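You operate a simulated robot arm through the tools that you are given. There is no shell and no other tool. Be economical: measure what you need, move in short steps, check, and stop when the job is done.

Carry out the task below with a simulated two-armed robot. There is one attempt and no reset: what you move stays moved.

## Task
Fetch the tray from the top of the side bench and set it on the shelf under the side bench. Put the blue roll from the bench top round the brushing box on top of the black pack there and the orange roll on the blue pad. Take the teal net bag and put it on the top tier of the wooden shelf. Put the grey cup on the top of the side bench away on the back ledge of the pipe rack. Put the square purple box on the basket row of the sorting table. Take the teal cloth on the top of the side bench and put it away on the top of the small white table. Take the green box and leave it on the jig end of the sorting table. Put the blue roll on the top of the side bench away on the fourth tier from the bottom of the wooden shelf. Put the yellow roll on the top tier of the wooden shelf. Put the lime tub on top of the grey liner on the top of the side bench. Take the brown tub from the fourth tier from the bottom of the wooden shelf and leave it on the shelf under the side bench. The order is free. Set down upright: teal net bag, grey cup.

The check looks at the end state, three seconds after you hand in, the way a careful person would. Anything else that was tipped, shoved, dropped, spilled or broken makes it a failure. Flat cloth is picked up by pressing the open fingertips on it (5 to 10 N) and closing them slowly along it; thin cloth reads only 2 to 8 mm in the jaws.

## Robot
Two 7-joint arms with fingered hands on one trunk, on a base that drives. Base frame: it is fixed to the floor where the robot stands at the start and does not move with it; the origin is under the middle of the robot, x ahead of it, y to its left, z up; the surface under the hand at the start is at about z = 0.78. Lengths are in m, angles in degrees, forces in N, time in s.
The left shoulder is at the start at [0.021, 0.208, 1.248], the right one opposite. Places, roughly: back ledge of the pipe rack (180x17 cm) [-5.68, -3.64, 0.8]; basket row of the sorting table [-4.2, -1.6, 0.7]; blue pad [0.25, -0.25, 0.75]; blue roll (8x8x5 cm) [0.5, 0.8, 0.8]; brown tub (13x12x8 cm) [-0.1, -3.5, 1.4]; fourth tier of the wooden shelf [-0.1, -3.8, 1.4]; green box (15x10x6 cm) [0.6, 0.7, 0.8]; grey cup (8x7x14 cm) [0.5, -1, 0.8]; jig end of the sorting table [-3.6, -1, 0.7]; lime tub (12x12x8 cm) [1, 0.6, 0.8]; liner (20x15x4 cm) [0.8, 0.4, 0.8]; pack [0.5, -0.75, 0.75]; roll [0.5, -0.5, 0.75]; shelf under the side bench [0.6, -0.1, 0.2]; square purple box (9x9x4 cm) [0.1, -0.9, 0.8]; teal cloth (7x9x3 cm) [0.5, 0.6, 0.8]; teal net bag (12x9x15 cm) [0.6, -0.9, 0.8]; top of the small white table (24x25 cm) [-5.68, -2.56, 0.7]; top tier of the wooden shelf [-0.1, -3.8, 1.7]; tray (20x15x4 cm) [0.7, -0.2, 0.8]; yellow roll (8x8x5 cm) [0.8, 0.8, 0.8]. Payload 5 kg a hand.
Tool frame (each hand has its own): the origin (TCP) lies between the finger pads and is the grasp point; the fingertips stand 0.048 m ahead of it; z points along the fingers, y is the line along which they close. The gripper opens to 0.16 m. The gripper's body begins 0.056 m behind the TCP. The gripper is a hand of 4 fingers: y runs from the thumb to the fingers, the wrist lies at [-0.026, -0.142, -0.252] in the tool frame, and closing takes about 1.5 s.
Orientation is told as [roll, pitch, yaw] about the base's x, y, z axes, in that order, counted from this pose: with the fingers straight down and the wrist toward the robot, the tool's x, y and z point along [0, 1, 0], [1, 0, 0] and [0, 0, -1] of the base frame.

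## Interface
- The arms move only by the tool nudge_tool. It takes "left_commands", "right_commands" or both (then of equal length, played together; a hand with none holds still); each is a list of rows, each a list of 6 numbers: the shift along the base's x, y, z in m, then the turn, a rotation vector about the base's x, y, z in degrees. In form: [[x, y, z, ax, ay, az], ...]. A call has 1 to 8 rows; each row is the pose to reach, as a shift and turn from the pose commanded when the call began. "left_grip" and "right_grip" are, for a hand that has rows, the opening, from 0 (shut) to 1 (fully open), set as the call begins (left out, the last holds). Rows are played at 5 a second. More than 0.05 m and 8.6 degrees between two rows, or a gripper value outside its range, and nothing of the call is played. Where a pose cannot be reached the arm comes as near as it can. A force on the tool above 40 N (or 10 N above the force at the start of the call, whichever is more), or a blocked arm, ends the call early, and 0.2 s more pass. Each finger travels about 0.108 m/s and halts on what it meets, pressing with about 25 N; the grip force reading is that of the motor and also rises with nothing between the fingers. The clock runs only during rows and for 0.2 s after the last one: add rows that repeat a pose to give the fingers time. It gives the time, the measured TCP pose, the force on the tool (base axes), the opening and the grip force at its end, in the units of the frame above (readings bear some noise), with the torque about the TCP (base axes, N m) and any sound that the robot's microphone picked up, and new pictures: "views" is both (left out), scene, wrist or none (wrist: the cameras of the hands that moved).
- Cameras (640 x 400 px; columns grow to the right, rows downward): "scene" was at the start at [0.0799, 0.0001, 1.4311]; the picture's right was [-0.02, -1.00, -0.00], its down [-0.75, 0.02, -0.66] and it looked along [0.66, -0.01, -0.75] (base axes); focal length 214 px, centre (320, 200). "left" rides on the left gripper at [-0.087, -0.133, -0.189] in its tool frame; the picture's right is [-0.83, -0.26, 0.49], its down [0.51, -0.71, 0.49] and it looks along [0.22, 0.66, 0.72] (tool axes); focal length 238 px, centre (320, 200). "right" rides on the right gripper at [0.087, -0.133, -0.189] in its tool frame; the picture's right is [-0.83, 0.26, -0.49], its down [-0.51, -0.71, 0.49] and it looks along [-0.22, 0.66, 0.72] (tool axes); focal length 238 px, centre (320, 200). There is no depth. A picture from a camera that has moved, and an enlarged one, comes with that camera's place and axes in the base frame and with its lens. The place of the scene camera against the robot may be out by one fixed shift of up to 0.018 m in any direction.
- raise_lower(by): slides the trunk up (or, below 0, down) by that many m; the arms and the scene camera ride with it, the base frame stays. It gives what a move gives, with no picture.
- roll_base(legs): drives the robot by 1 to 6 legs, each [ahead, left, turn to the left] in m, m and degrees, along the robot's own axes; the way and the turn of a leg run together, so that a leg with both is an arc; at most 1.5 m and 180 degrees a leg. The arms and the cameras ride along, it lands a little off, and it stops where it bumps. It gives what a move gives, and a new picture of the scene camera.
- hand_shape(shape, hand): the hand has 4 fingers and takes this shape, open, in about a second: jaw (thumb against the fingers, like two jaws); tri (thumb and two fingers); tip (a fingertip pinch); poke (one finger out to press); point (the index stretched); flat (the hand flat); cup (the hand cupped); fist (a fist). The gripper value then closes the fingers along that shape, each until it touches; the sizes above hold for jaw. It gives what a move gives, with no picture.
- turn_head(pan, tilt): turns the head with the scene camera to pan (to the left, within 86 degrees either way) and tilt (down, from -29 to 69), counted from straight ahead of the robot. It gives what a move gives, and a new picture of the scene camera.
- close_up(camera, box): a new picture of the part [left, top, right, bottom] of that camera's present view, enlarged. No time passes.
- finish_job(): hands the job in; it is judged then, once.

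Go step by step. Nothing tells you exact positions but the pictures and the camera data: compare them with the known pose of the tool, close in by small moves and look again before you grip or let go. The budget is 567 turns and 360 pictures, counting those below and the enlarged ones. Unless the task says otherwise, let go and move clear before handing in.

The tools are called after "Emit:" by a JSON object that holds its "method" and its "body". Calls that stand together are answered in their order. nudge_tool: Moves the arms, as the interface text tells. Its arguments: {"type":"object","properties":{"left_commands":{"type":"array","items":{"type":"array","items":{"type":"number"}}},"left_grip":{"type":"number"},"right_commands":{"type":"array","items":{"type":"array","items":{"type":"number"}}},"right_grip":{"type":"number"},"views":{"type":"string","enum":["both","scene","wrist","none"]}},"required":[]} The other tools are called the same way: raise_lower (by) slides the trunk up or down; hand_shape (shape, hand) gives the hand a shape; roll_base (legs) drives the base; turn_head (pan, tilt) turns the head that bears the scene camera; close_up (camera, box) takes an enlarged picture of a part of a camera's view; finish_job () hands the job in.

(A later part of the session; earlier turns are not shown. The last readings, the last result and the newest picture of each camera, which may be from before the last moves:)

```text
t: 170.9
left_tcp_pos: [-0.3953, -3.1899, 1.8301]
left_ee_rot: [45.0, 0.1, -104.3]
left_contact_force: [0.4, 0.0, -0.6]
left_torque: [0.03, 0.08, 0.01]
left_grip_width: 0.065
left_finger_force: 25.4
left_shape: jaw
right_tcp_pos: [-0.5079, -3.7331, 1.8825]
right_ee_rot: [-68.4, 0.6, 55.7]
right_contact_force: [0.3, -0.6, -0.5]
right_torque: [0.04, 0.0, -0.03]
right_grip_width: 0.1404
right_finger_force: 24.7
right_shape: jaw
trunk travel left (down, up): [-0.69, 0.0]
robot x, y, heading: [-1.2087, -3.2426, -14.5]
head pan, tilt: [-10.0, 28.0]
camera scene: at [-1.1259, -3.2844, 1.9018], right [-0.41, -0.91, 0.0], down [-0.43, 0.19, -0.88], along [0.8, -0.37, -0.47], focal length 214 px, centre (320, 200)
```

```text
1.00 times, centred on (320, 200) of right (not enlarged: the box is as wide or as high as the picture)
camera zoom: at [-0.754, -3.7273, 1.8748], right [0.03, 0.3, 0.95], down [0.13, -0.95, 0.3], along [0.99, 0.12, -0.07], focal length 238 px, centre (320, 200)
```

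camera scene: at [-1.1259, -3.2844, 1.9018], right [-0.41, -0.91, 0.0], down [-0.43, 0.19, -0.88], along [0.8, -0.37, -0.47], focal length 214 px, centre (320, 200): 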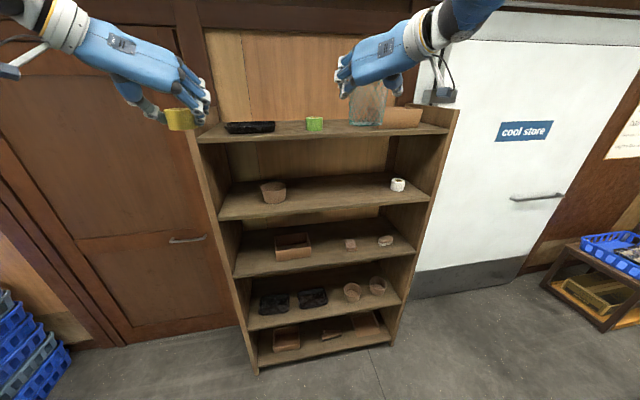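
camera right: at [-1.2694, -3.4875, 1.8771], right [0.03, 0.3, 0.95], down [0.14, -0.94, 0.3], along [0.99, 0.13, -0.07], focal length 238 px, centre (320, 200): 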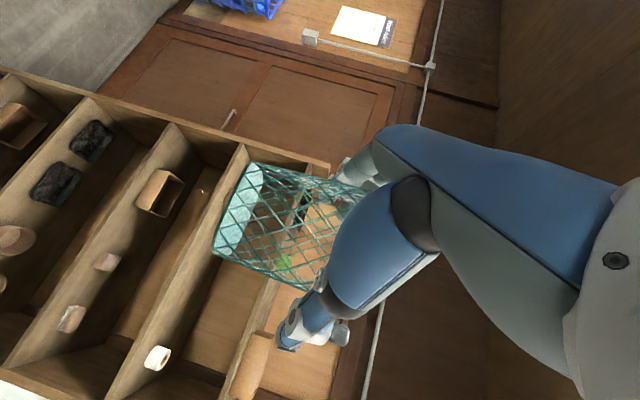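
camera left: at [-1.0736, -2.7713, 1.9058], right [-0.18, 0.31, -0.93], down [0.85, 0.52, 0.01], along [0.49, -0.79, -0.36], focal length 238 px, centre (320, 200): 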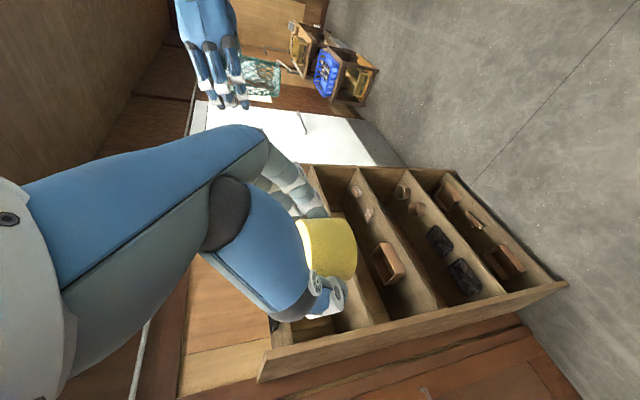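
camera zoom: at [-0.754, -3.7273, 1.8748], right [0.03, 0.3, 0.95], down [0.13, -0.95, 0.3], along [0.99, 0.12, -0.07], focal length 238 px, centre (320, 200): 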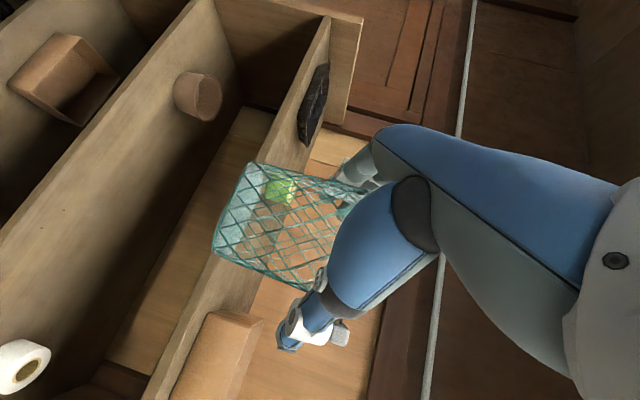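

The tier is at z≈1.731 with its front at 0.525. The bag goes at (ahead 0.61, left -3.745). I'll pull the left hand back a bit, drive 0.1 further, then advance the bag.

Emit:
{"method": "nudge_tool", "body": {"left_commands": [[-0.04, 0.01, 0.01, 0, 0, 0], [-0.08, 0.02, 0.02, 0, 0, 0], [-0.12, 0.03, 0.03, 0, 0, 0]], "views": "none"}}

Emit:
{"method": "roll_base", "body": {"legs": [[0.1, 0, 0]]}}

Emit:
{"method": "close_up", "body": {"camera": "right", "box": [0, 0, 640, 400]}}

```text
t: 171.7
left_tcp_pos: [-0.5134, -3.1612, 1.8586]
left_ee_rot: [44.9, 0.1, -104.3]
left_contact_force: [-0.4, 0.7, -2.1]
left_torque: [-0.03, -0.06, 0.02]
left_grip_width: 0.0645
left_finger_force: 24.7
left_shape: jaw
right_tcp_pos: [-0.5091, -3.7332, 1.8839]
right_ee_rot: [-68.4, 0.5, 55.6]
right_contact_force: [-0.9, 0.7, -0.1]
right_torque: [0.07, 0.02, -0.01]
right_grip_width: 0.1402
right_finger_force: 25.0
right_shape: jaw
trunk travel left (down, up): [-0.69, 0.0]
robot x, y, heading: [-1.2099, -3.2464, -14.6]
head pan, tilt: [-10.0, 28.0]
```

```text
t: 172.8
left_tcp_pos: [-0.4261, -3.1836, 1.8635]
left_ee_rot: [45.3, 0.1, -104.5]
left_contact_force: [-3.1, 1.2, -0.9]
left_torque: [-0.03, -0.13, 0.05]
left_grip_width: 0.0649
left_finger_force: 25.3
left_shape: jaw
right_tcp_pos: [-0.4226, -3.7549, 1.8898]
right_ee_rot: [-68.5, 0.4, 55.5]
right_contact_force: [-3.1, 0.2, 1.4]
right_torque: [-0.07, -0.08, 0.04]
right_grip_width: 0.1406
right_finger_force: 25.1
right_shape: jaw
trunk travel left (down, up): [-0.69, 0.0]
robot x, y, heading: [-1.115, -3.2711, -14.6]
head pan, tilt: [-10.0, 28.0]
camera scene: at [-1.0395, -3.3057, 1.9024], right [-0.42, -0.91, 0.0], down [-0.42, 0.19, -0.89], along [0.81, -0.37, -0.47], focal length 214 px, centre (320, 200)
```

scene: 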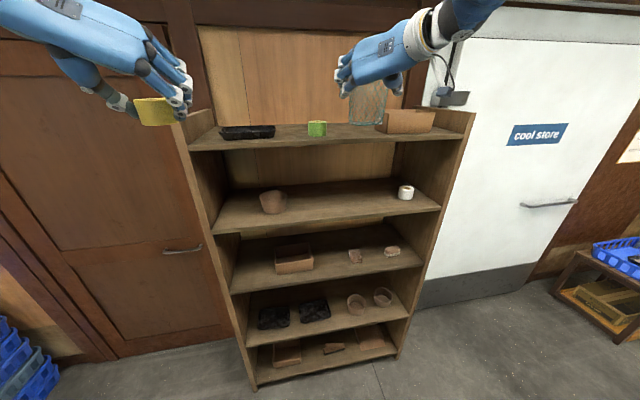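

```text
1.00 times, centred on (320, 200) of right (not enlarged: the box is as wide or as high as the picture)
camera zoom: at [-0.6686, -3.7492, 1.8785], right [0.03, 0.3, 0.95], down [0.13, -0.95, 0.3], along [0.99, 0.11, -0.07], focal length 238 px, centre (320, 200)
```

zoom: 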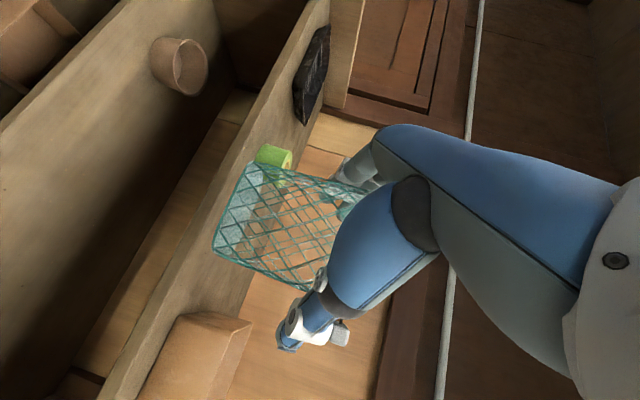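

Emit:
{"method": "nudge_tool", "body": {"right_commands": [[0.03, -0.007, 0, 0, 0, 0], [0.06, -0.015, 0, 0, 0, 0], [0.087, -0.022, 0, 0, 0, 0], [0.087, -0.022, -0.02, 0, 0, 0]]}}

Emit:
{"method": "close_up", "body": {"camera": "scene", "box": [290, 50, 482, 170]}}

```text
t: 173.8
left_tcp_pos: [-0.4139, -3.186, 1.8594]
left_ee_rot: [44.9, 0.1, -104.4]
left_contact_force: [0.9, 0.0, -0.9]
left_torque: [0.01, 0.06, 0.03]
left_grip_width: 0.0651
left_finger_force: 24.9
left_shape: jaw
right_tcp_pos: [-0.3225, -3.7811, 1.8638]
right_ee_rot: [-68.3, 0.5, 55.6]
right_contact_force: [1.6, -0.9, -0.5]
right_torque: [0.0, 0.05, -0.02]
right_grip_width: 0.1401
right_finger_force: 25.0
right_shape: jaw
trunk travel left (down, up): [-0.69, 0.0]
robot x, y, heading: [-1.1165, -3.2682, -14.1]
head pan, tilt: [-10.0, 28.0]
camera scene: at [-1.0281, -3.3085, 1.9016], right [-0.42, -0.91, 0.0], down [-0.43, 0.2, -0.88], along [0.8, -0.37, -0.47], focal length 214 px, centre (320, 200)
camera right: at [-0.5686, -3.7745, 1.8542], right [0.03, 0.3, 0.95], down [0.13, -0.95, 0.3], along [0.99, 0.11, -0.07], focal length 238 px, centre (320, 200)
```

scene: 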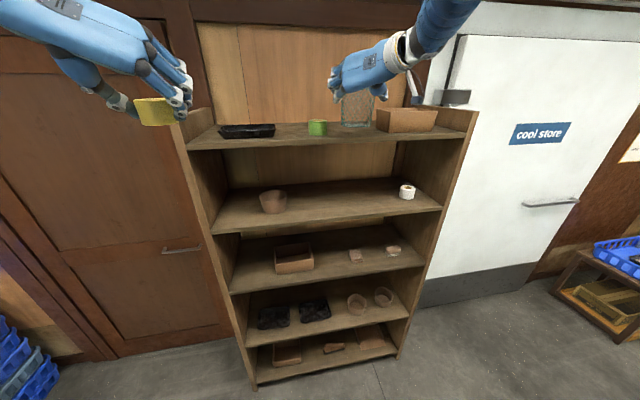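
right: 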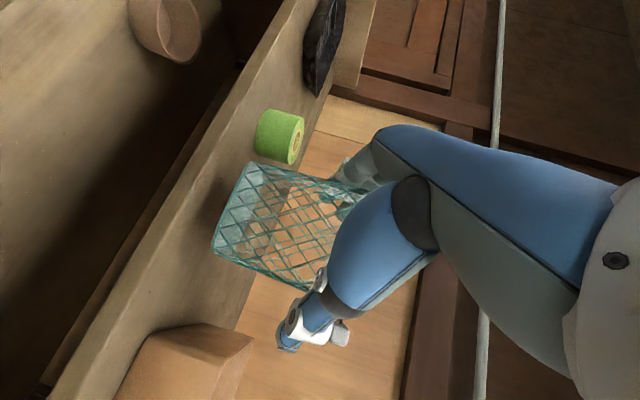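

```text
3.33 times, centred on (386, 110) of scene
camera zoom: at [-1.0281, -3.3085, 1.9016], right [-0.42, -0.91, 0.0], down [-0.43, 0.2, -0.88], along [0.8, -0.37, -0.47], focal length 715 px, centre (100, 500)
```

zoom: 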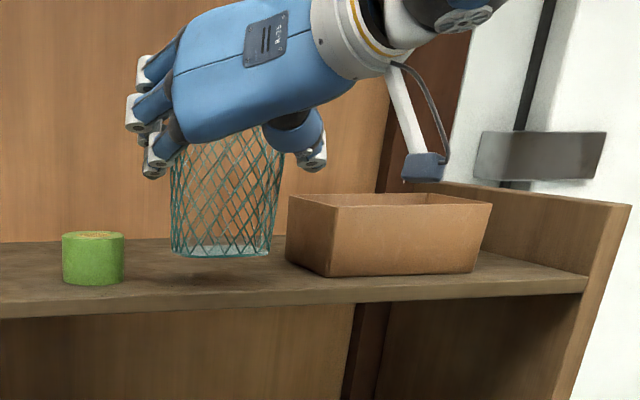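

The bag hovers over the gap. I'll lower it gently.

Emit:
{"method": "nudge_tool", "body": {"right_commands": [[0, 0, -0.008, 0, 0, 0], [0, 0, -0.014, 0, 0, 0]], "views": "none"}}

Emit:
{"method": "close_up", "body": {"camera": "scene", "box": [290, 50, 482, 170]}}

```text
t: 174.4
left_tcp_pos: [-0.4149, -3.1863, 1.8597]
left_ee_rot: [44.9, 0.1, -104.4]
left_contact_force: [-0.1, -0.5, -1.3]
left_torque: [0.0, 0.08, 0.0]
left_grip_width: 0.0645
left_finger_force: 25.1
left_shape: jaw
right_tcp_pos: [-0.3226, -3.7808, 1.8492]
right_ee_rot: [-68.2, 0.6, 55.5]
right_contact_force: [0.7, 0.5, -1.1]
right_torque: [0.03, 0.01, 0.01]
right_grip_width: 0.1405
right_finger_force: 24.6
right_shape: jaw
trunk travel left (down, up): [-0.69, 0.0]
robot x, y, heading: [-1.1129, -3.2698, -14.5]
head pan, tilt: [-10.0, 28.0]
```

```text
3.33 times, centred on (386, 110) of scene
camera zoom: at [-1.0281, -3.3083, 1.9016], right [-0.42, -0.91, 0.0], down [-0.43, 0.2, -0.88], along [0.8, -0.37, -0.47], focal length 715 px, centre (100, 500)
```

zoom: 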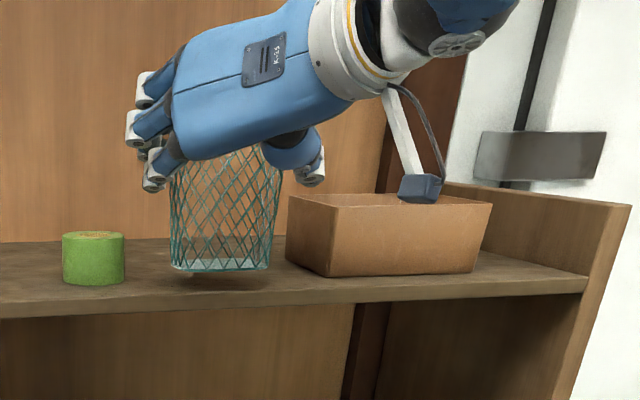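

Emit:
{"method": "nudge_tool", "body": {"right_commands": [[0, 0, -0.006, 0, 0, 0], [0, 0, -0.011, 0, 0, 0]], "views": "none"}}

```text
t: 175.0
left_tcp_pos: [-0.4154, -3.1858, 1.8595]
left_ee_rot: [44.9, 0.2, -104.4]
left_contact_force: [1.1, 0.5, -1.2]
left_torque: [0.03, 0.07, 0.0]
left_grip_width: 0.0647
left_finger_force: 25.8
left_shape: jaw
right_tcp_pos: [-0.3244, -3.7817, 1.8379]
right_ee_rot: [-68.3, 0.5, 55.4]
right_contact_force: [0.9, -0.1, -1.2]
right_torque: [0.02, 0.09, -0.05]
right_grip_width: 0.1404
right_finger_force: 25.4
right_shape: jaw
trunk travel left (down, up): [-0.69, 0.0]
robot x, y, heading: [-1.1131, -3.2677, -14.5]
head pan, tilt: [-10.0, 28.0]
```

Emit:
{"method": "nudge_tool", "body": {"right_commands": [[0, 0, -0.004, 0, 0, 0], [0, 0, -0.008, 0, 0, 0]], "views": "none"}}

Emit:
{"method": "close_up", "body": {"camera": "scene", "box": [290, 50, 482, 170]}}

```text
t: 175.6
left_tcp_pos: [-0.4174, -3.1864, 1.8607]
left_ee_rot: [45.0, 0.1, -104.6]
left_contact_force: [-0.1, -0.2, -0.6]
left_torque: [0.0, 0.08, -0.01]
left_grip_width: 0.0648
left_finger_force: 24.7
left_shape: jaw
right_tcp_pos: [-0.3248, -3.7815, 1.8317]
right_ee_rot: [-68.3, 0.7, 55.4]
right_contact_force: [0.7, 0.2, -1.4]
right_torque: [0.0, 0.0, 0.0]
right_grip_width: 0.1403
right_finger_force: 24.5
right_shape: jaw
trunk travel left (down, up): [-0.69, 0.0]
robot x, y, heading: [-1.1123, -3.2671, -14.2]
head pan, tilt: [-10.0, 28.0]
```

```text
3.33 times, centred on (386, 110) of scene
camera zoom: at [-1.0296, -3.3081, 1.9017], right [-0.42, -0.91, 0.0], down [-0.43, 0.2, -0.88], along [0.8, -0.37, -0.47], focal length 715 px, centre (100, 500)
```

zoom: 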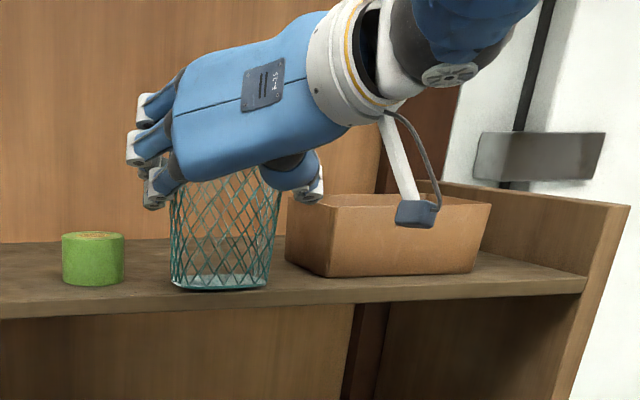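

Emit:
{"method": "nudge_tool", "body": {"right_commands": [[0, 0, -0.004, 0, 0, 0], [0, 0, -0.008, 0, 0, 0]], "views": "none"}}

```text
t: 176.2
left_tcp_pos: [-0.4186, -3.1856, 1.8616]
left_ee_rot: [45.0, 0.1, -104.6]
left_contact_force: [0.3, -0.5, -0.7]
left_torque: [-0.01, 0.05, -0.02]
left_grip_width: 0.0647
left_finger_force: 25.4
left_shape: jaw
right_tcp_pos: [-0.3271, -3.7803, 1.8281]
right_ee_rot: [-68.5, 0.5, 55.5]
right_contact_force: [-2.3, -0.2, 8.1]
right_torque: [0.08, -0.3, 0.03]
right_grip_width: 0.1405
right_finger_force: 24.5
right_shape: jaw
trunk travel left (down, up): [-0.69, 0.0]
robot x, y, heading: [-1.1166, -3.2668, -14.5]
head pan, tilt: [-10.0, 28.0]
```

It's in contact at 8 N. I'll open and withdraw straight back.

Emit:
{"method": "nudge_tool", "body": {"right_commands": [[0, 0, 0.002, 0, 0, 0], [0, 0, 0.002, 0, 0, 0], [0, 0, 0.002, 0, 0, 0]], "right_grip": 1, "views": "none"}}

Emit:
{"method": "nudge_tool", "body": {"right_commands": [[-0.025, 0.017, 0, 0, 0, 0], [-0.058, 0.039, 0.005, 0, 0, 0], [-0.092, 0.061, 0.01, 0, 0, 0], [-0.125, 0.083, 0.01, 0, 0, 0], [-0.158, 0.1, 0.01, 0, 0, 0]]}}

Emit:
{"method": "close_up", "body": {"camera": "scene", "box": [290, 50, 482, 170]}}

```text
t: 177.0
left_tcp_pos: [-0.4187, -3.1857, 1.8612]
left_ee_rot: [45.0, 0.2, -104.5]
left_contact_force: [-0.8, 0.5, -0.4]
left_torque: [-0.01, 0.05, 0.02]
left_grip_width: 0.0646
left_finger_force: 25.3
left_shape: jaw
right_tcp_pos: [-0.327, -3.7797, 1.8268]
right_ee_rot: [-68.3, 0.5, 55.4]
right_contact_force: [-0.7, -0.1, 0.9]
right_torque: [0.01, -0.01, 0.04]
right_grip_width: 0.1596
right_finger_force: 0.1
right_shape: jaw
trunk travel left (down, up): [-0.69, 0.0]
robot x, y, heading: [-1.1182, -3.2712, -14.7]
head pan, tilt: [-10.0, 28.0]
```

```text
t: 178.2
left_tcp_pos: [-0.4189, -3.1821, 1.8611]
left_ee_rot: [45.0, 0.0, -104.5]
left_contact_force: [0.1, 1.1, -1.9]
left_torque: [-0.09, 0.05, -0.04]
left_grip_width: 0.0646
left_finger_force: 24.7
left_shape: jaw
right_tcp_pos: [-0.4718, -3.6892, 1.8298]
right_ee_rot: [-68.4, 0.6, 55.7]
right_contact_force: [-0.9, 1.3, -0.5]
right_torque: [-0.02, -0.01, -0.11]
right_grip_width: 0.16
right_finger_force: 0.1
right_shape: jaw
right hand out of reach, approached as far as the arm can: row 5
trunk travel left (down, up): [-0.69, 0.0]
robot x, y, heading: [-1.117, -3.2669, -14.3]
head pan, tilt: [-10.0, 28.0]
camera scene: at [-1.031, -3.3046, 1.9019], right [-0.41, -0.91, 0.0], down [-0.43, 0.19, -0.88], along [0.8, -0.37, -0.47], focal length 214 px, centre (320, 200)
camera right: at [-0.7179, -3.6839, 1.8192], right [0.03, 0.3, 0.95], down [0.13, -0.95, 0.3], along [0.99, 0.12, -0.07], focal length 238 px, centre (320, 200)
```

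scene: 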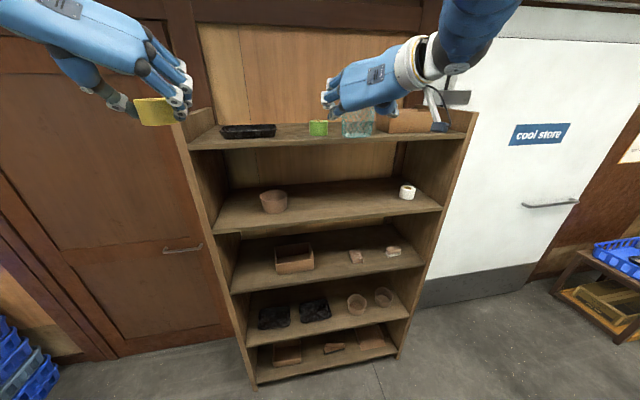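
right: 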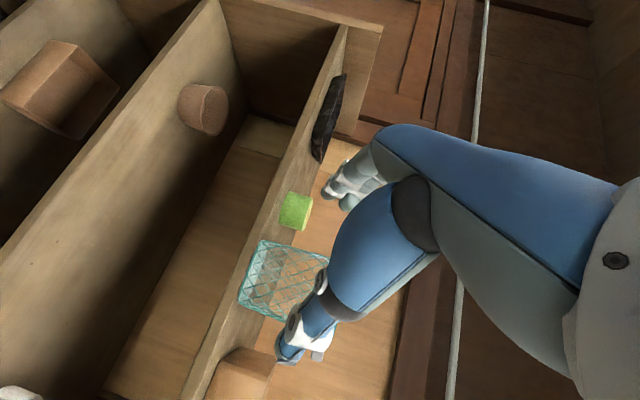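

```text
3.33 times, centred on (386, 110) of scene
camera zoom: at [-1.031, -3.3046, 1.9019], right [-0.41, -0.91, 0.0], down [-0.43, 0.19, -0.88], along [0.8, -0.37, -0.47], focal length 715 px, centre (100, 500)
```

zoom: 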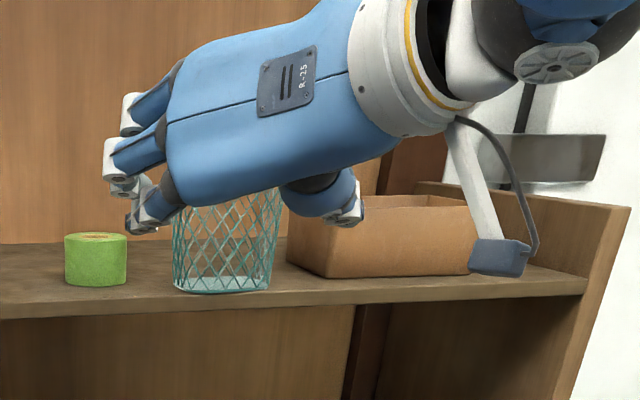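

The bag stands upright on the top tier. Next the yellow roll: I'll back slightly, shift right 0.3 and come in again.

Emit:
{"method": "roll_base", "body": {"legs": [[-0.12, 0, 0], [0, -0.32, 0]]}}

Emit:
{"method": "turn_head", "body": {"pan": 5, "tilt": 25}}

Emit:
{"method": "close_up", "body": {"camera": "scene", "box": [180, 80, 420, 230]}}

```text
t: 181.2
left_tcp_pos: [-0.6168, -3.4665, 1.8601]
left_ee_rot: [44.9, -0.1, -104.5]
left_contact_force: [0.0, 1.3, -2.2]
left_torque: [-0.09, 0.05, -0.07]
left_grip_width: 0.0648
left_finger_force: 24.2
left_shape: jaw
right_tcp_pos: [-0.6711, -3.9728, 1.827]
right_ee_rot: [-68.3, 0.6, 55.6]
right_contact_force: [1.3, 0.4, -0.7]
right_torque: [-0.03, 0.01, -0.08]
right_grip_width: 0.1597
right_finger_force: 0.0
right_shape: jaw
trunk travel left (down, up): [-0.69, 0.0]
robot x, y, heading: [-1.3173, -3.55, -14.6]
head pan, tilt: [-10.0, 28.0]
camera scene: at [-1.2303, -3.5875, 1.9017], right [-0.42, -0.91, 0.0], down [-0.43, 0.19, -0.88], along [0.8, -0.37, -0.47], focal length 214 px, centre (320, 200)
```

scene: 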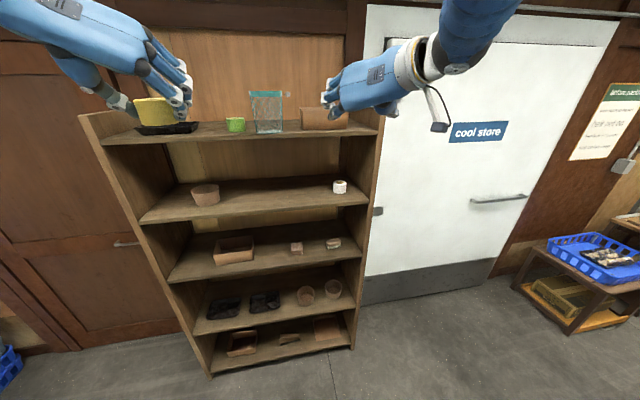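

```text
t: 182.0
left_tcp_pos: [-0.6172, -3.4694, 1.8605]
left_ee_rot: [45.0, 0.1, -104.5]
left_contact_force: [0.2, -0.9, -0.3]
left_torque: [0.02, 0.01, 0.02]
left_grip_width: 0.0648
left_finger_force: 25.3
left_shape: jaw
right_tcp_pos: [-0.6728, -3.9754, 1.8274]
right_ee_rot: [-68.4, 0.6, 55.7]
right_contact_force: [-0.1, 0.3, 0.2]
right_torque: [0.03, 0.0, 0.03]
right_grip_width: 0.1594
right_finger_force: 0.1
right_shape: jaw
trunk travel left (down, up): [-0.69, 0.0]
robot x, y, heading: [-1.3144, -3.549, -14.7]
head pan, tilt: [5.0, 25.0]
camera scene: at [-1.2236, -3.568, 1.9065], right [-0.17, -0.99, 0.0], down [-0.42, 0.07, -0.91], along [0.89, -0.15, -0.42], focal length 214 px, centre (320, 200)
```

scene: 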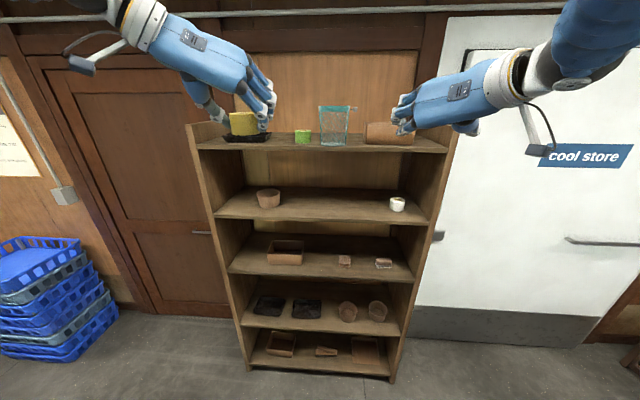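

```text
2.67 times, centred on (300, 155) of scene
camera zoom: at [-1.2236, -3.568, 1.9065], right [-0.17, -0.99, 0.0], down [-0.42, 0.07, -0.91], along [0.89, -0.15, -0.42], focal length 572 px, centre (373, 320)
```

zoom: 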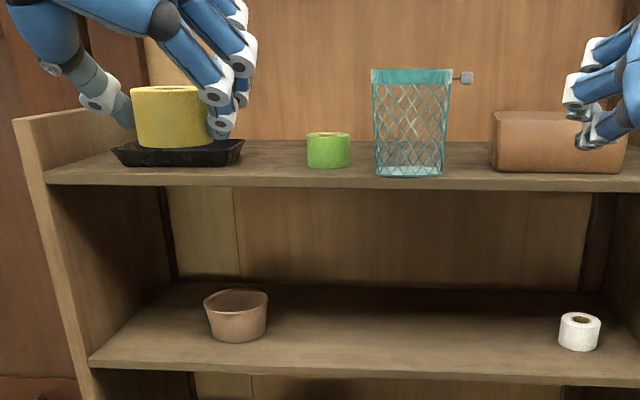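

Emit:
{"method": "roll_base", "body": {"legs": [[0.18, 0, 0.4]]}}

Emit:
{"method": "close_up", "body": {"camera": "left", "box": [0, 0, 640, 400]}}

```text
t: 183.5
left_tcp_pos: [-0.4512, -3.5035, 1.8631]
left_ee_rot: [45.2, 0.1, -103.9]
left_contact_force: [-2.5, 1.0, -0.3]
left_torque: [-0.04, -0.15, 0.02]
left_grip_width: 0.0648
left_finger_force: 24.9
left_shape: jaw
right_tcp_pos: [-0.4983, -4.0115, 1.8308]
right_ee_rot: [-68.5, 0.5, 56.3]
right_contact_force: [-2.0, 0.4, 0.1]
right_torque: [0.01, -0.04, 0.04]
right_grip_width: 0.1599
right_finger_force: 0.0
right_shape: jaw
trunk travel left (down, up): [-0.69, 0.0]
robot x, y, heading: [-1.1426, -3.5947, -13.8]
head pan, tilt: [5.0, 25.0]
camera scene: at [-1.0543, -3.6098, 1.907], right [-0.16, -0.99, 0.0], down [-0.42, 0.07, -0.91], along [0.9, -0.14, -0.42], focal length 214 px, centre (320, 200)
```

scene: 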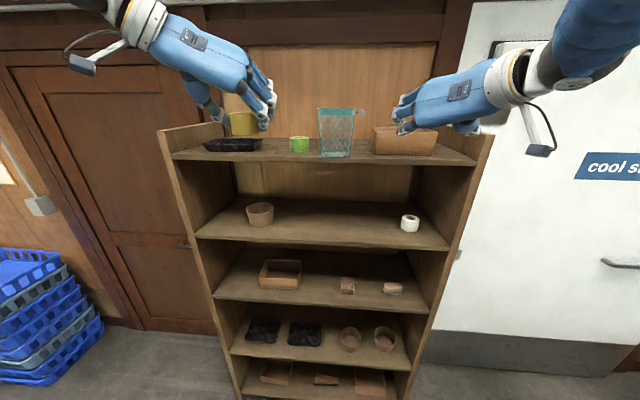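

```text
1.00 times, centred on (320, 200) of left (not enlarged: the box is as wide or as high as the picture)
camera zoom: at [-0.6076, -3.3291, 1.9352], right [-0.17, 0.31, -0.93], down [0.85, 0.52, 0.01], along [0.49, -0.8, -0.36], focal length 238 px, centre (320, 200)
```

zoom: 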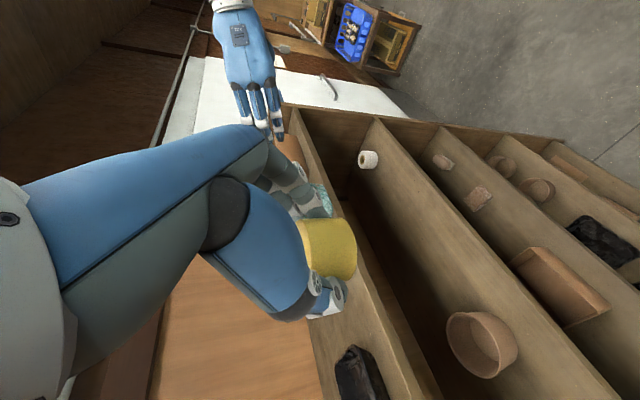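

Emit:
{"method": "nudge_tool", "body": {"left_commands": [[0.039, -0.012, -0.01, 0, 0, 0], [0.078, -0.024, -0.02, 0, 0, 0], [0.118, -0.037, -0.035, 0, 0, 0], [0.155, -0.049, -0.05, 0, 0, 0]]}}

Emit:
{"method": "close_up", "body": {"camera": "scene", "box": [160, 80, 352, 200]}}

```text
t: 184.5
left_tcp_pos: [-0.2857, -3.5591, 1.8094]
left_ee_rot: [45.0, 0.1, -103.8]
left_contact_force: [2.4, -0.7, -1.3]
left_torque: [0.06, 0.18, -0.02]
left_grip_width: 0.065
left_finger_force: 24.9
left_shape: jaw
right_tcp_pos: [-0.4874, -4.0148, 1.8244]
right_ee_rot: [-68.2, 0.7, 56.3]
right_contact_force: [2.1, -0.4, -1.2]
right_torque: [-0.01, -0.01, -0.01]
right_grip_width: 0.1597
right_finger_force: 0.0
right_shape: jaw
trunk travel left (down, up): [-0.69, 0.0]
robot x, y, heading: [-1.1445, -3.5958, -14.0]
head pan, tilt: [5.0, 25.0]
camera scene: at [-1.0436, -3.613, 1.9062], right [-0.15, -0.99, 0.0], down [-0.42, 0.07, -0.9], along [0.89, -0.14, -0.43], focal length 214 px, centre (320, 200)
camera left: at [-0.4423, -3.3836, 1.8822], right [-0.18, 0.31, -0.93], down [0.85, 0.52, 0.01], along [0.49, -0.79, -0.36], focal length 238 px, centre (320, 200)
```

scene: 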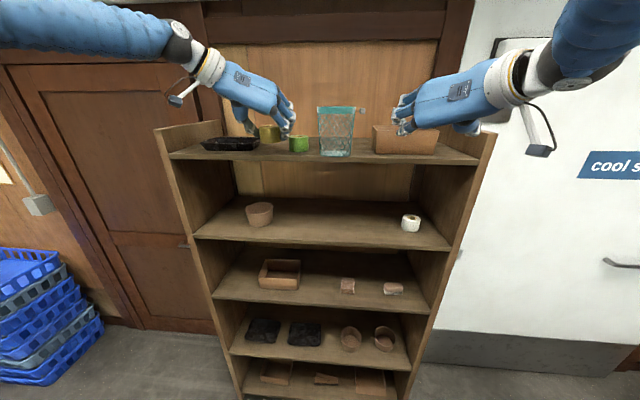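
left: 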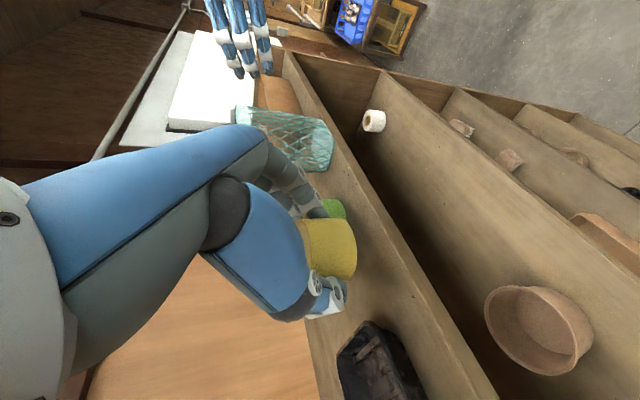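

```text
3.33 times, centred on (256, 140) of scene
camera zoom: at [-1.0436, -3.613, 1.9062], right [-0.15, -0.99, 0.0], down [-0.42, 0.07, -0.9], along [0.89, -0.14, -0.43], focal length 715 px, centre (533, 400)
```

zoom: 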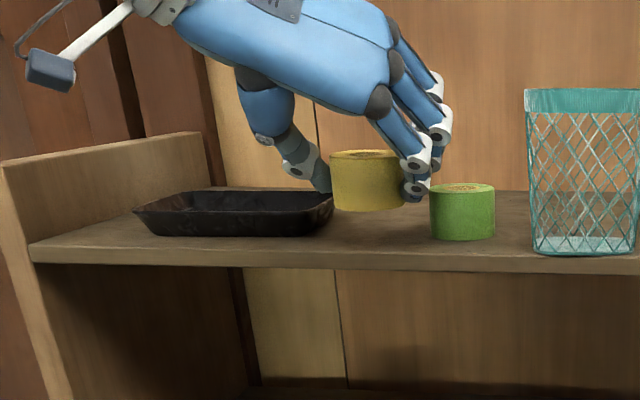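

I'll ease back 1.2 cm to keep clear of the green roll and lower.

Emit:
{"method": "nudge_tool", "body": {"left_commands": [[-0.011, 0.006, -0.012, 0, 0, 0], [-0.011, 0.006, -0.024, 0, 0, 0], [-0.011, 0.006, -0.034, 0, 0, 0]], "views": "none"}}

Emit:
{"method": "close_up", "body": {"camera": "scene", "box": [160, 80, 352, 200]}}

```text
t: 185.3
left_tcp_pos: [-0.3008, -3.5507, 1.7761]
left_ee_rot: [45.0, 0.1, -103.9]
left_contact_force: [-0.2, 0.0, -1.5]
left_torque: [0.02, 0.03, -0.01]
left_grip_width: 0.0646
left_finger_force: 24.9
left_shape: jaw
right_tcp_pos: [-0.4924, -4.0129, 1.8272]
right_ee_rot: [-68.3, 0.6, 56.3]
right_contact_force: [-0.3, 0.0, -0.3]
right_torque: [0.05, -0.02, 0.03]
right_grip_width: 0.1599
right_finger_force: 0.0
right_shape: jaw
trunk travel left (down, up): [-0.69, 0.0]
robot x, y, heading: [-1.1411, -3.5961, -13.8]
head pan, tilt: [5.0, 25.0]
```

```text
3.33 times, centred on (256, 140) of scene
camera zoom: at [-1.0478, -3.6113, 1.9065], right [-0.16, -0.99, 0.0], down [-0.42, 0.07, -0.91], along [0.89, -0.14, -0.42], focal length 715 px, centre (533, 400)
```

zoom: 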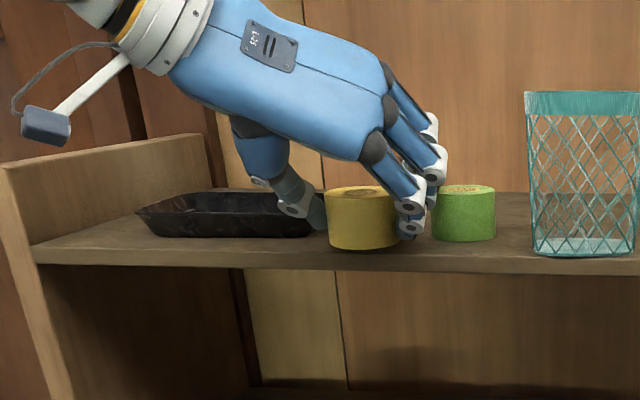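

Emit:
{"method": "nudge_tool", "body": {"left_commands": [[-0.005, 0.001, -0.004, 0, 0, 0], [-0.005, 0.001, -0.009, 0, 0, 0]], "views": "none"}}

```text
t: 185.9
left_tcp_pos: [-0.3051, -3.5481, 1.7685]
left_ee_rot: [45.2, 0.0, -103.9]
left_contact_force: [0.3, 0.1, 1.5]
left_torque: [-0.07, -0.01, 0.01]
left_grip_width: 0.0648
left_finger_force: 25.2
left_shape: jaw
right_tcp_pos: [-0.4926, -4.0134, 1.8281]
right_ee_rot: [-68.3, 0.6, 56.3]
right_contact_force: [0.2, 0.8, 0.2]
right_torque: [0.04, 0.02, -0.01]
right_grip_width: 0.1597
right_finger_force: 0.1
right_shape: jaw
trunk travel left (down, up): [-0.69, 0.0]
robot x, y, heading: [-1.1433, -3.5948, -13.8]
head pan, tilt: [5.0, 25.0]
```

Emit:
{"method": "nudge_tool", "body": {"left_commands": [[0, 0, -0.003, 0, 0, 0], [0, 0, -0.005, 0, 0, 0]], "views": "none"}}

```text
t: 186.5
left_tcp_pos: [-0.307, -3.5475, 1.7663]
left_ee_rot: [45.4, 0.0, -103.8]
left_contact_force: [2.4, 0.2, 16.4]
left_torque: [-0.39, -0.29, 0.11]
left_grip_width: 0.0646
left_finger_force: 25.2
left_shape: jaw
right_tcp_pos: [-0.4947, -4.0131, 1.8294]
right_ee_rot: [-68.4, 0.5, 56.4]
right_contact_force: [0.2, 0.3, -0.5]
right_torque: [-0.03, -0.01, 0.01]
right_grip_width: 0.1596
right_finger_force: 0.1
right_shape: jaw
trunk travel left (down, up): [-0.69, 0.0]
robot x, y, heading: [-1.1421, -3.5938, -13.8]
head pan, tilt: [5.0, 25.0]
```

Emit:
{"method": "nudge_tool", "body": {"left_commands": [[0, 0, 0.003, 0, 0, 0], [0, 0, 0.003, 0, 0, 0], [0, 0, 0.003, 0, 0, 0]], "left_grip": 0.53, "views": "none"}}

Emit:
{"method": "nudge_tool", "body": {"left_commands": [[-0.02, 0.005, 0.02, 0, 0, 0], [-0.05, 0.012, 0.045, 0, 0, 0], [-0.085, 0.02, 0.07, 0, 0, 0], [-0.12, 0.03, 0.09, 0, 0, 0]]}}

Emit:
{"method": "close_up", "body": {"camera": "scene", "box": [160, 80, 352, 200]}}

```text
t: 187.3
left_tcp_pos: [-0.3056, -3.5462, 1.7661]
left_ee_rot: [45.0, 0.1, -103.8]
left_contact_force: [0.9, 3.8, 7.6]
left_torque: [-0.28, -0.12, 0.05]
left_grip_width: 0.0821
left_finger_force: 0.2
left_shape: jaw
right_tcp_pos: [-0.4932, -4.0121, 1.8284]
right_ee_rot: [-68.3, 0.6, 56.3]
right_contact_force: [-1.0, 0.0, -0.2]
right_torque: [-0.02, -0.01, -0.04]
right_grip_width: 0.1598
right_finger_force: 0.2
right_shape: jaw
trunk travel left (down, up): [-0.69, 0.0]
robot x, y, heading: [-1.1403, -3.5976, -13.6]
head pan, tilt: [5.0, 25.0]
```

```text
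t: 188.3
left_tcp_pos: [-0.4274, -3.514, 1.8577]
left_ee_rot: [45.0, 0.1, -103.9]
left_contact_force: [-1.0, 0.5, -0.2]
left_torque: [-0.04, -0.08, 0.02]
left_grip_width: 0.0843
left_finger_force: 0.0
left_shape: jaw
right_tcp_pos: [-0.4974, -4.0138, 1.8301]
right_ee_rot: [-68.5, 0.6, 56.2]
right_contact_force: [-0.3, -1.3, 1.2]
right_torque: [0.05, -0.04, 0.04]
right_grip_width: 0.1598
right_finger_force: 0.0
right_shape: jaw
trunk travel left (down, up): [-0.69, 0.0]
robot x, y, heading: [-1.1425, -3.6014, -14.1]
head pan, tilt: [5.0, 25.0]
camera scene: at [-1.0514, -3.6103, 1.9067], right [-0.16, -0.99, 0.0], down [-0.42, 0.07, -0.91], along [0.9, -0.14, -0.42], focal length 214 px, centre (320, 200)
camera left: at [-0.5846, -3.339, 1.93], right [-0.18, 0.31, -0.93], down [0.85, 0.52, 0.01], along [0.49, -0.8, -0.36], focal length 238 px, centre (320, 200)
```

scene: 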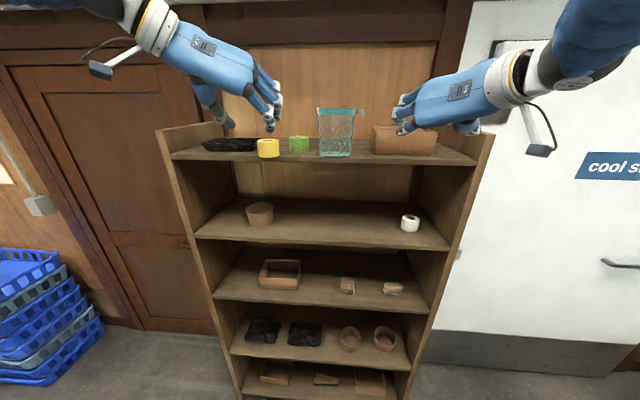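
left: 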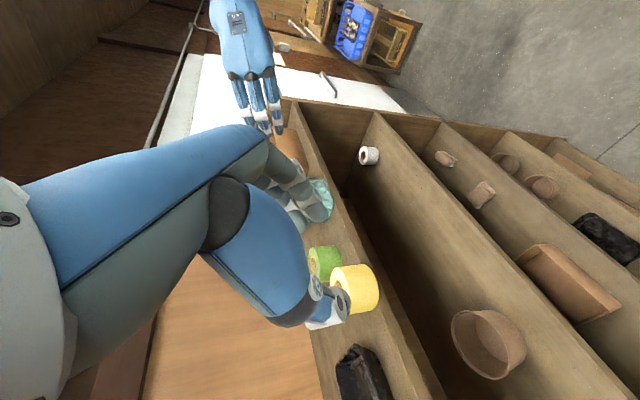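

```text
3.33 times, centred on (256, 140) of scene
camera zoom: at [-1.0514, -3.6103, 1.9067], right [-0.16, -0.99, 0.0], down [-0.42, 0.07, -0.91], along [0.9, -0.14, -0.42], focal length 715 px, centre (533, 400)
```

zoom: 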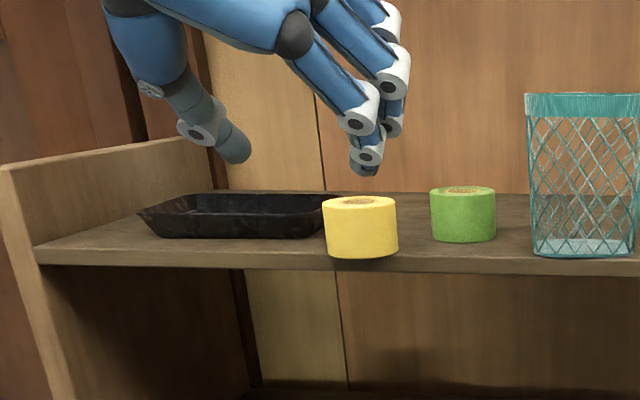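

Emit:
{"method": "close_up", "body": {"camera": "scene", "box": [240, 130, 304, 170]}}

Emit:
{"method": "close_up", "body": {"camera": "left", "box": [280, 200, 440, 300]}}

```text
10.00 times, centred on (272, 150) of scene
camera zoom: at [-1.0514, -3.6103, 1.9067], right [-0.16, -0.99, 0.0], down [-0.42, 0.07, -0.91], along [0.9, -0.14, -0.42], focal length 2145 px, centre (800, 700)
```

zoom: 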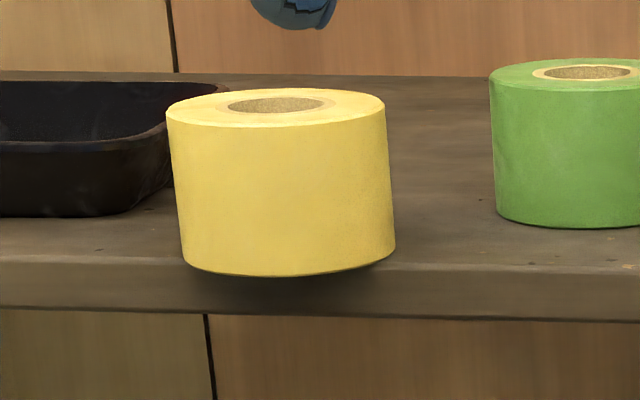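

```text
4.00 times, centred on (360, 250) of left
camera zoom: at [-0.5846, -3.339, 1.93], right [-0.18, 0.31, -0.93], down [0.85, 0.52, 0.01], along [0.49, -0.8, -0.36], focal length 953 px, centre (160, 0)
```

zoom: 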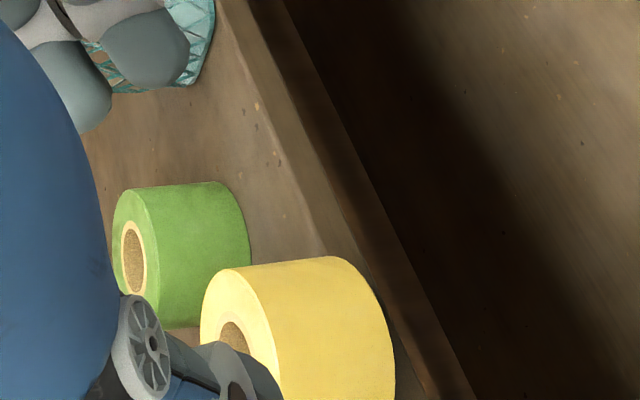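

The yellow roll slightly overhangs the front edge. I'll go back, regrip it, and set it about 4 cm deeper.

Emit:
{"method": "nudge_tool", "body": {"left_commands": [[0.034, -0.009, -0.02, 0, 0, 0], [0.07, -0.018, -0.045, 0, 0, 0], [0.1, -0.026, -0.07, 0, 0, 0], [0.121, -0.032, -0.087, 0, 0, 0]], "views": "none"}}

Emit:
{"method": "nudge_tool", "body": {"left_commands": [[0, 0, 0, 0, 0, 0], [0, 0, 0, 0, 0, 0], [0, 0, 0, 0, 0, 0]], "left_grip": 0.15, "views": "wrist"}}

Emit:
{"method": "close_up", "body": {"camera": "scene", "box": [208, 110, 336, 190]}}

```text
t: 189.3
left_tcp_pos: [-0.2995, -3.5477, 1.7691]
left_ee_rot: [44.9, 0.2, -103.8]
left_contact_force: [1.3, -0.2, 0.2]
left_torque: [0.06, 0.11, -0.05]
left_grip_width: 0.0843
left_finger_force: 0.1
left_shape: jaw
right_tcp_pos: [-0.4903, -4.0139, 1.8254]
right_ee_rot: [-68.3, 0.6, 56.3]
right_contact_force: [1.2, 0.2, -0.4]
right_torque: [-0.04, 0.03, -0.02]
right_grip_width: 0.1599
right_finger_force: 0.0
right_shape: jaw
trunk travel left (down, up): [-0.69, 0.0]
robot x, y, heading: [-1.1406, -3.5977, -13.7]
head pan, tilt: [5.0, 25.0]
```

```text
t: 190.1
left_tcp_pos: [-0.3028, -3.5463, 1.7705]
left_ee_rot: [45.0, 0.1, -103.9]
left_contact_force: [-0.3, -0.2, -0.1]
left_torque: [0.04, 0.0, 0.03]
left_grip_width: 0.0623
left_finger_force: 25.0
left_shape: jaw
right_tcp_pos: [-0.4936, -4.0127, 1.8276]
right_ee_rot: [-68.4, 0.4, 56.3]
right_contact_force: [-0.4, -0.7, 0.2]
right_torque: [-0.02, -0.01, -0.05]
right_grip_width: 0.1598
right_finger_force: 0.1
right_shape: jaw
trunk travel left (down, up): [-0.69, 0.0]
robot x, y, heading: [-1.1436, -3.5965, -13.9]
head pan, tilt: [5.0, 25.0]
camera left: at [-0.4599, -3.372, 1.8433], right [-0.18, 0.31, -0.93], down [0.85, 0.52, 0.01], along [0.49, -0.8, -0.36], focal length 238 px, centre (320, 200)
```

left: 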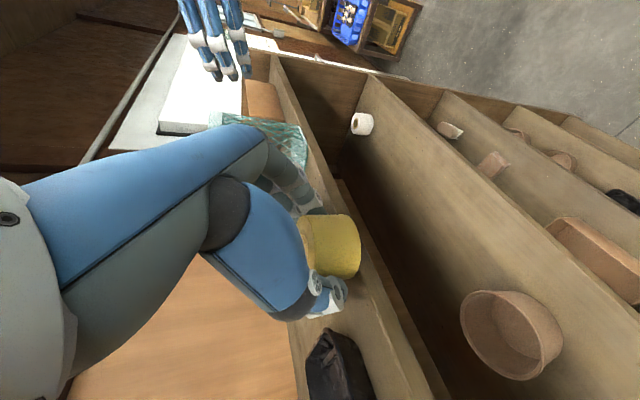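

```text
5.00 times, centred on (272, 150) of scene
camera zoom: at [-1.0489, -3.6109, 1.9066], right [-0.16, -0.99, 0.0], down [-0.42, 0.07, -0.91], along [0.9, -0.14, -0.42], focal length 1072 px, centre (560, 450)
```

zoom: 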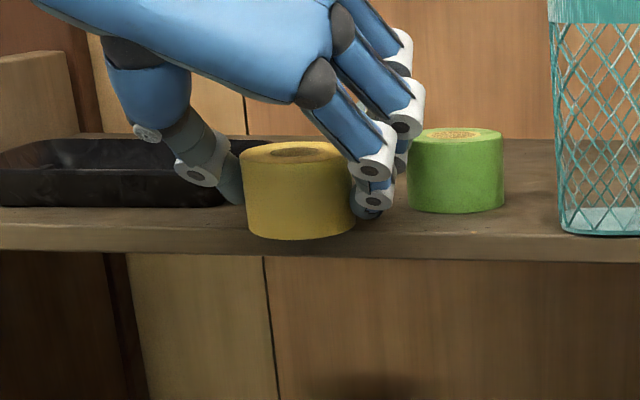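

Emit:
{"method": "nudge_tool", "body": {"left_commands": [[0, 0, 0.008, 0, 0, 0], [0.014, -0.003, 0.01, 0, 0, 0], [0.029, -0.007, 0.01, 0, 0, 0]], "views": "none"}}

Emit:
{"method": "close_up", "body": {"camera": "scene", "box": [208, 110, 336, 190]}}

```text
t: 190.9
left_tcp_pos: [-0.2724, -3.5572, 1.7778]
left_ee_rot: [45.0, 0.1, -103.9]
left_contact_force: [1.7, -0.4, -1.5]
left_torque: [0.01, 0.1, -0.03]
left_grip_width: 0.0623
left_finger_force: 25.2
left_shape: jaw
right_tcp_pos: [-0.4912, -4.0134, 1.8263]
right_ee_rot: [-68.2, 0.6, 56.3]
right_contact_force: [1.1, 0.0, -1.1]
right_torque: [0.0, 0.01, 0.01]
right_grip_width: 0.1596
right_finger_force: 0.1
right_shape: jaw
trunk travel left (down, up): [-0.69, 0.0]
robot x, y, heading: [-1.1408, -3.5945, -14.0]
head pan, tilt: [5.0, 25.0]
```

```text
5.00 times, centred on (272, 150) of scene
camera zoom: at [-1.0467, -3.6115, 1.9064], right [-0.16, -0.99, 0.0], down [-0.42, 0.07, -0.91], along [0.89, -0.14, -0.42], focal length 1072 px, centre (560, 450)
```

zoom: 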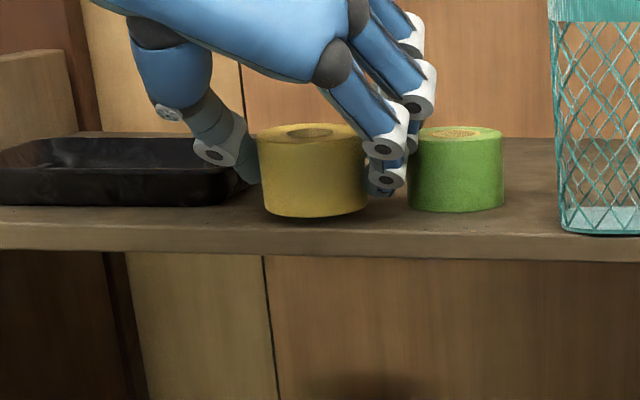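

Emit:
{"method": "nudge_tool", "body": {"left_commands": [[0.0, 0.003, -0.005, 0, 0, 0], [0.0, 0.004, -0.009, 0, 0, 0], [0.0, 0.004, -0.012, 0, 0, 0]], "views": "none"}}

```text
t: 191.7
left_tcp_pos: [-0.2765, -3.5524, 1.7697]
left_ee_rot: [45.1, 0.0, -103.8]
left_contact_force: [1.1, -0.1, 6.1]
left_torque: [-0.16, -0.08, 0.03]
left_grip_width: 0.0625
left_finger_force: 24.9
left_shape: jaw
right_tcp_pos: [-0.4941, -4.0134, 1.8288]
right_ee_rot: [-68.3, 0.5, 56.3]
right_contact_force: [-1.1, 0.2, -0.4]
right_torque: [-0.02, 0.0, 0.01]
right_grip_width: 0.1597
right_finger_force: 0.1
right_shape: jaw
trunk travel left (down, up): [-0.69, 0.0]
robot x, y, heading: [-1.1444, -3.5925, -13.9]
head pan, tilt: [5.0, 25.0]
```

Emit:
{"method": "nudge_tool", "body": {"left_commands": [[0, 0, 0.001, 0, 0, 0], [0, 0, 0.001, 0, 0, 0], [0, 0, 0.001, 0, 0, 0]], "left_grip": 0.46, "views": "none"}}

Emit:
{"method": "nudge_tool", "body": {"left_commands": [[-0.015, 0.004, 0.02, 0, 0, 0], [-0.04, 0.01, 0.05, 0, 0, 0], [-0.075, 0.02, 0.08, 0, 0, 0], [-0.11, 0.03, 0.11, 0, 0, 0]], "views": "none"}}

Emit:
{"method": "close_up", "body": {"camera": "scene", "box": [208, 110, 336, 190]}}

```text
t: 192.5
left_tcp_pos: [-0.2767, -3.5527, 1.768]
left_ee_rot: [45.1, 0.1, -103.9]
left_contact_force: [0.3, 0.4, 0.0]
left_torque: [0.02, 0.0, -0.03]
left_grip_width: 0.0734
left_finger_force: 0.0
left_shape: jaw
right_tcp_pos: [-0.4939, -4.0131, 1.8277]
right_ee_rot: [-68.4, 0.5, 56.3]
right_contact_force: [-0.3, 0.2, 0.5]
right_torque: [0.02, 0.0, 0.01]
right_grip_width: 0.1598
right_finger_force: 0.1
right_shape: jaw
trunk travel left (down, up): [-0.69, 0.0]
robot x, y, heading: [-1.1436, -3.5972, -13.8]
head pan, tilt: [5.0, 25.0]
```

```text
t: 193.5
left_tcp_pos: [-0.3924, -3.5202, 1.8772]
left_ee_rot: [45.0, 0.1, -103.9]
left_contact_force: [-1.1, 0.4, -1.3]
left_torque: [-0.06, -0.15, -0.01]
left_grip_width: 0.0735
left_finger_force: 0.0
left_shape: jaw
right_tcp_pos: [-0.4976, -4.0122, 1.8296]
right_ee_rot: [-68.5, 0.4, 56.1]
right_contact_force: [-0.7, 0.1, -0.2]
right_torque: [0.06, 0.0, 0.1]
right_grip_width: 0.1601
right_finger_force: 0.0
right_shape: jaw
trunk travel left (down, up): [-0.69, 0.0]
robot x, y, heading: [-1.1418, -3.5974, -14.0]
head pan, tilt: [5.0, 25.0]
```

```text
5.00 times, centred on (272, 150) of scene
camera zoom: at [-1.0528, -3.6095, 1.9069], right [-0.16, -0.99, 0.0], down [-0.42, 0.07, -0.91], along [0.9, -0.14, -0.42], focal length 1072 px, centre (560, 450)
```

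zoom: 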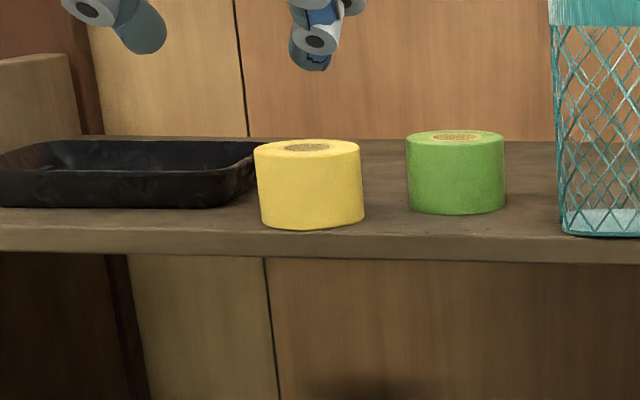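

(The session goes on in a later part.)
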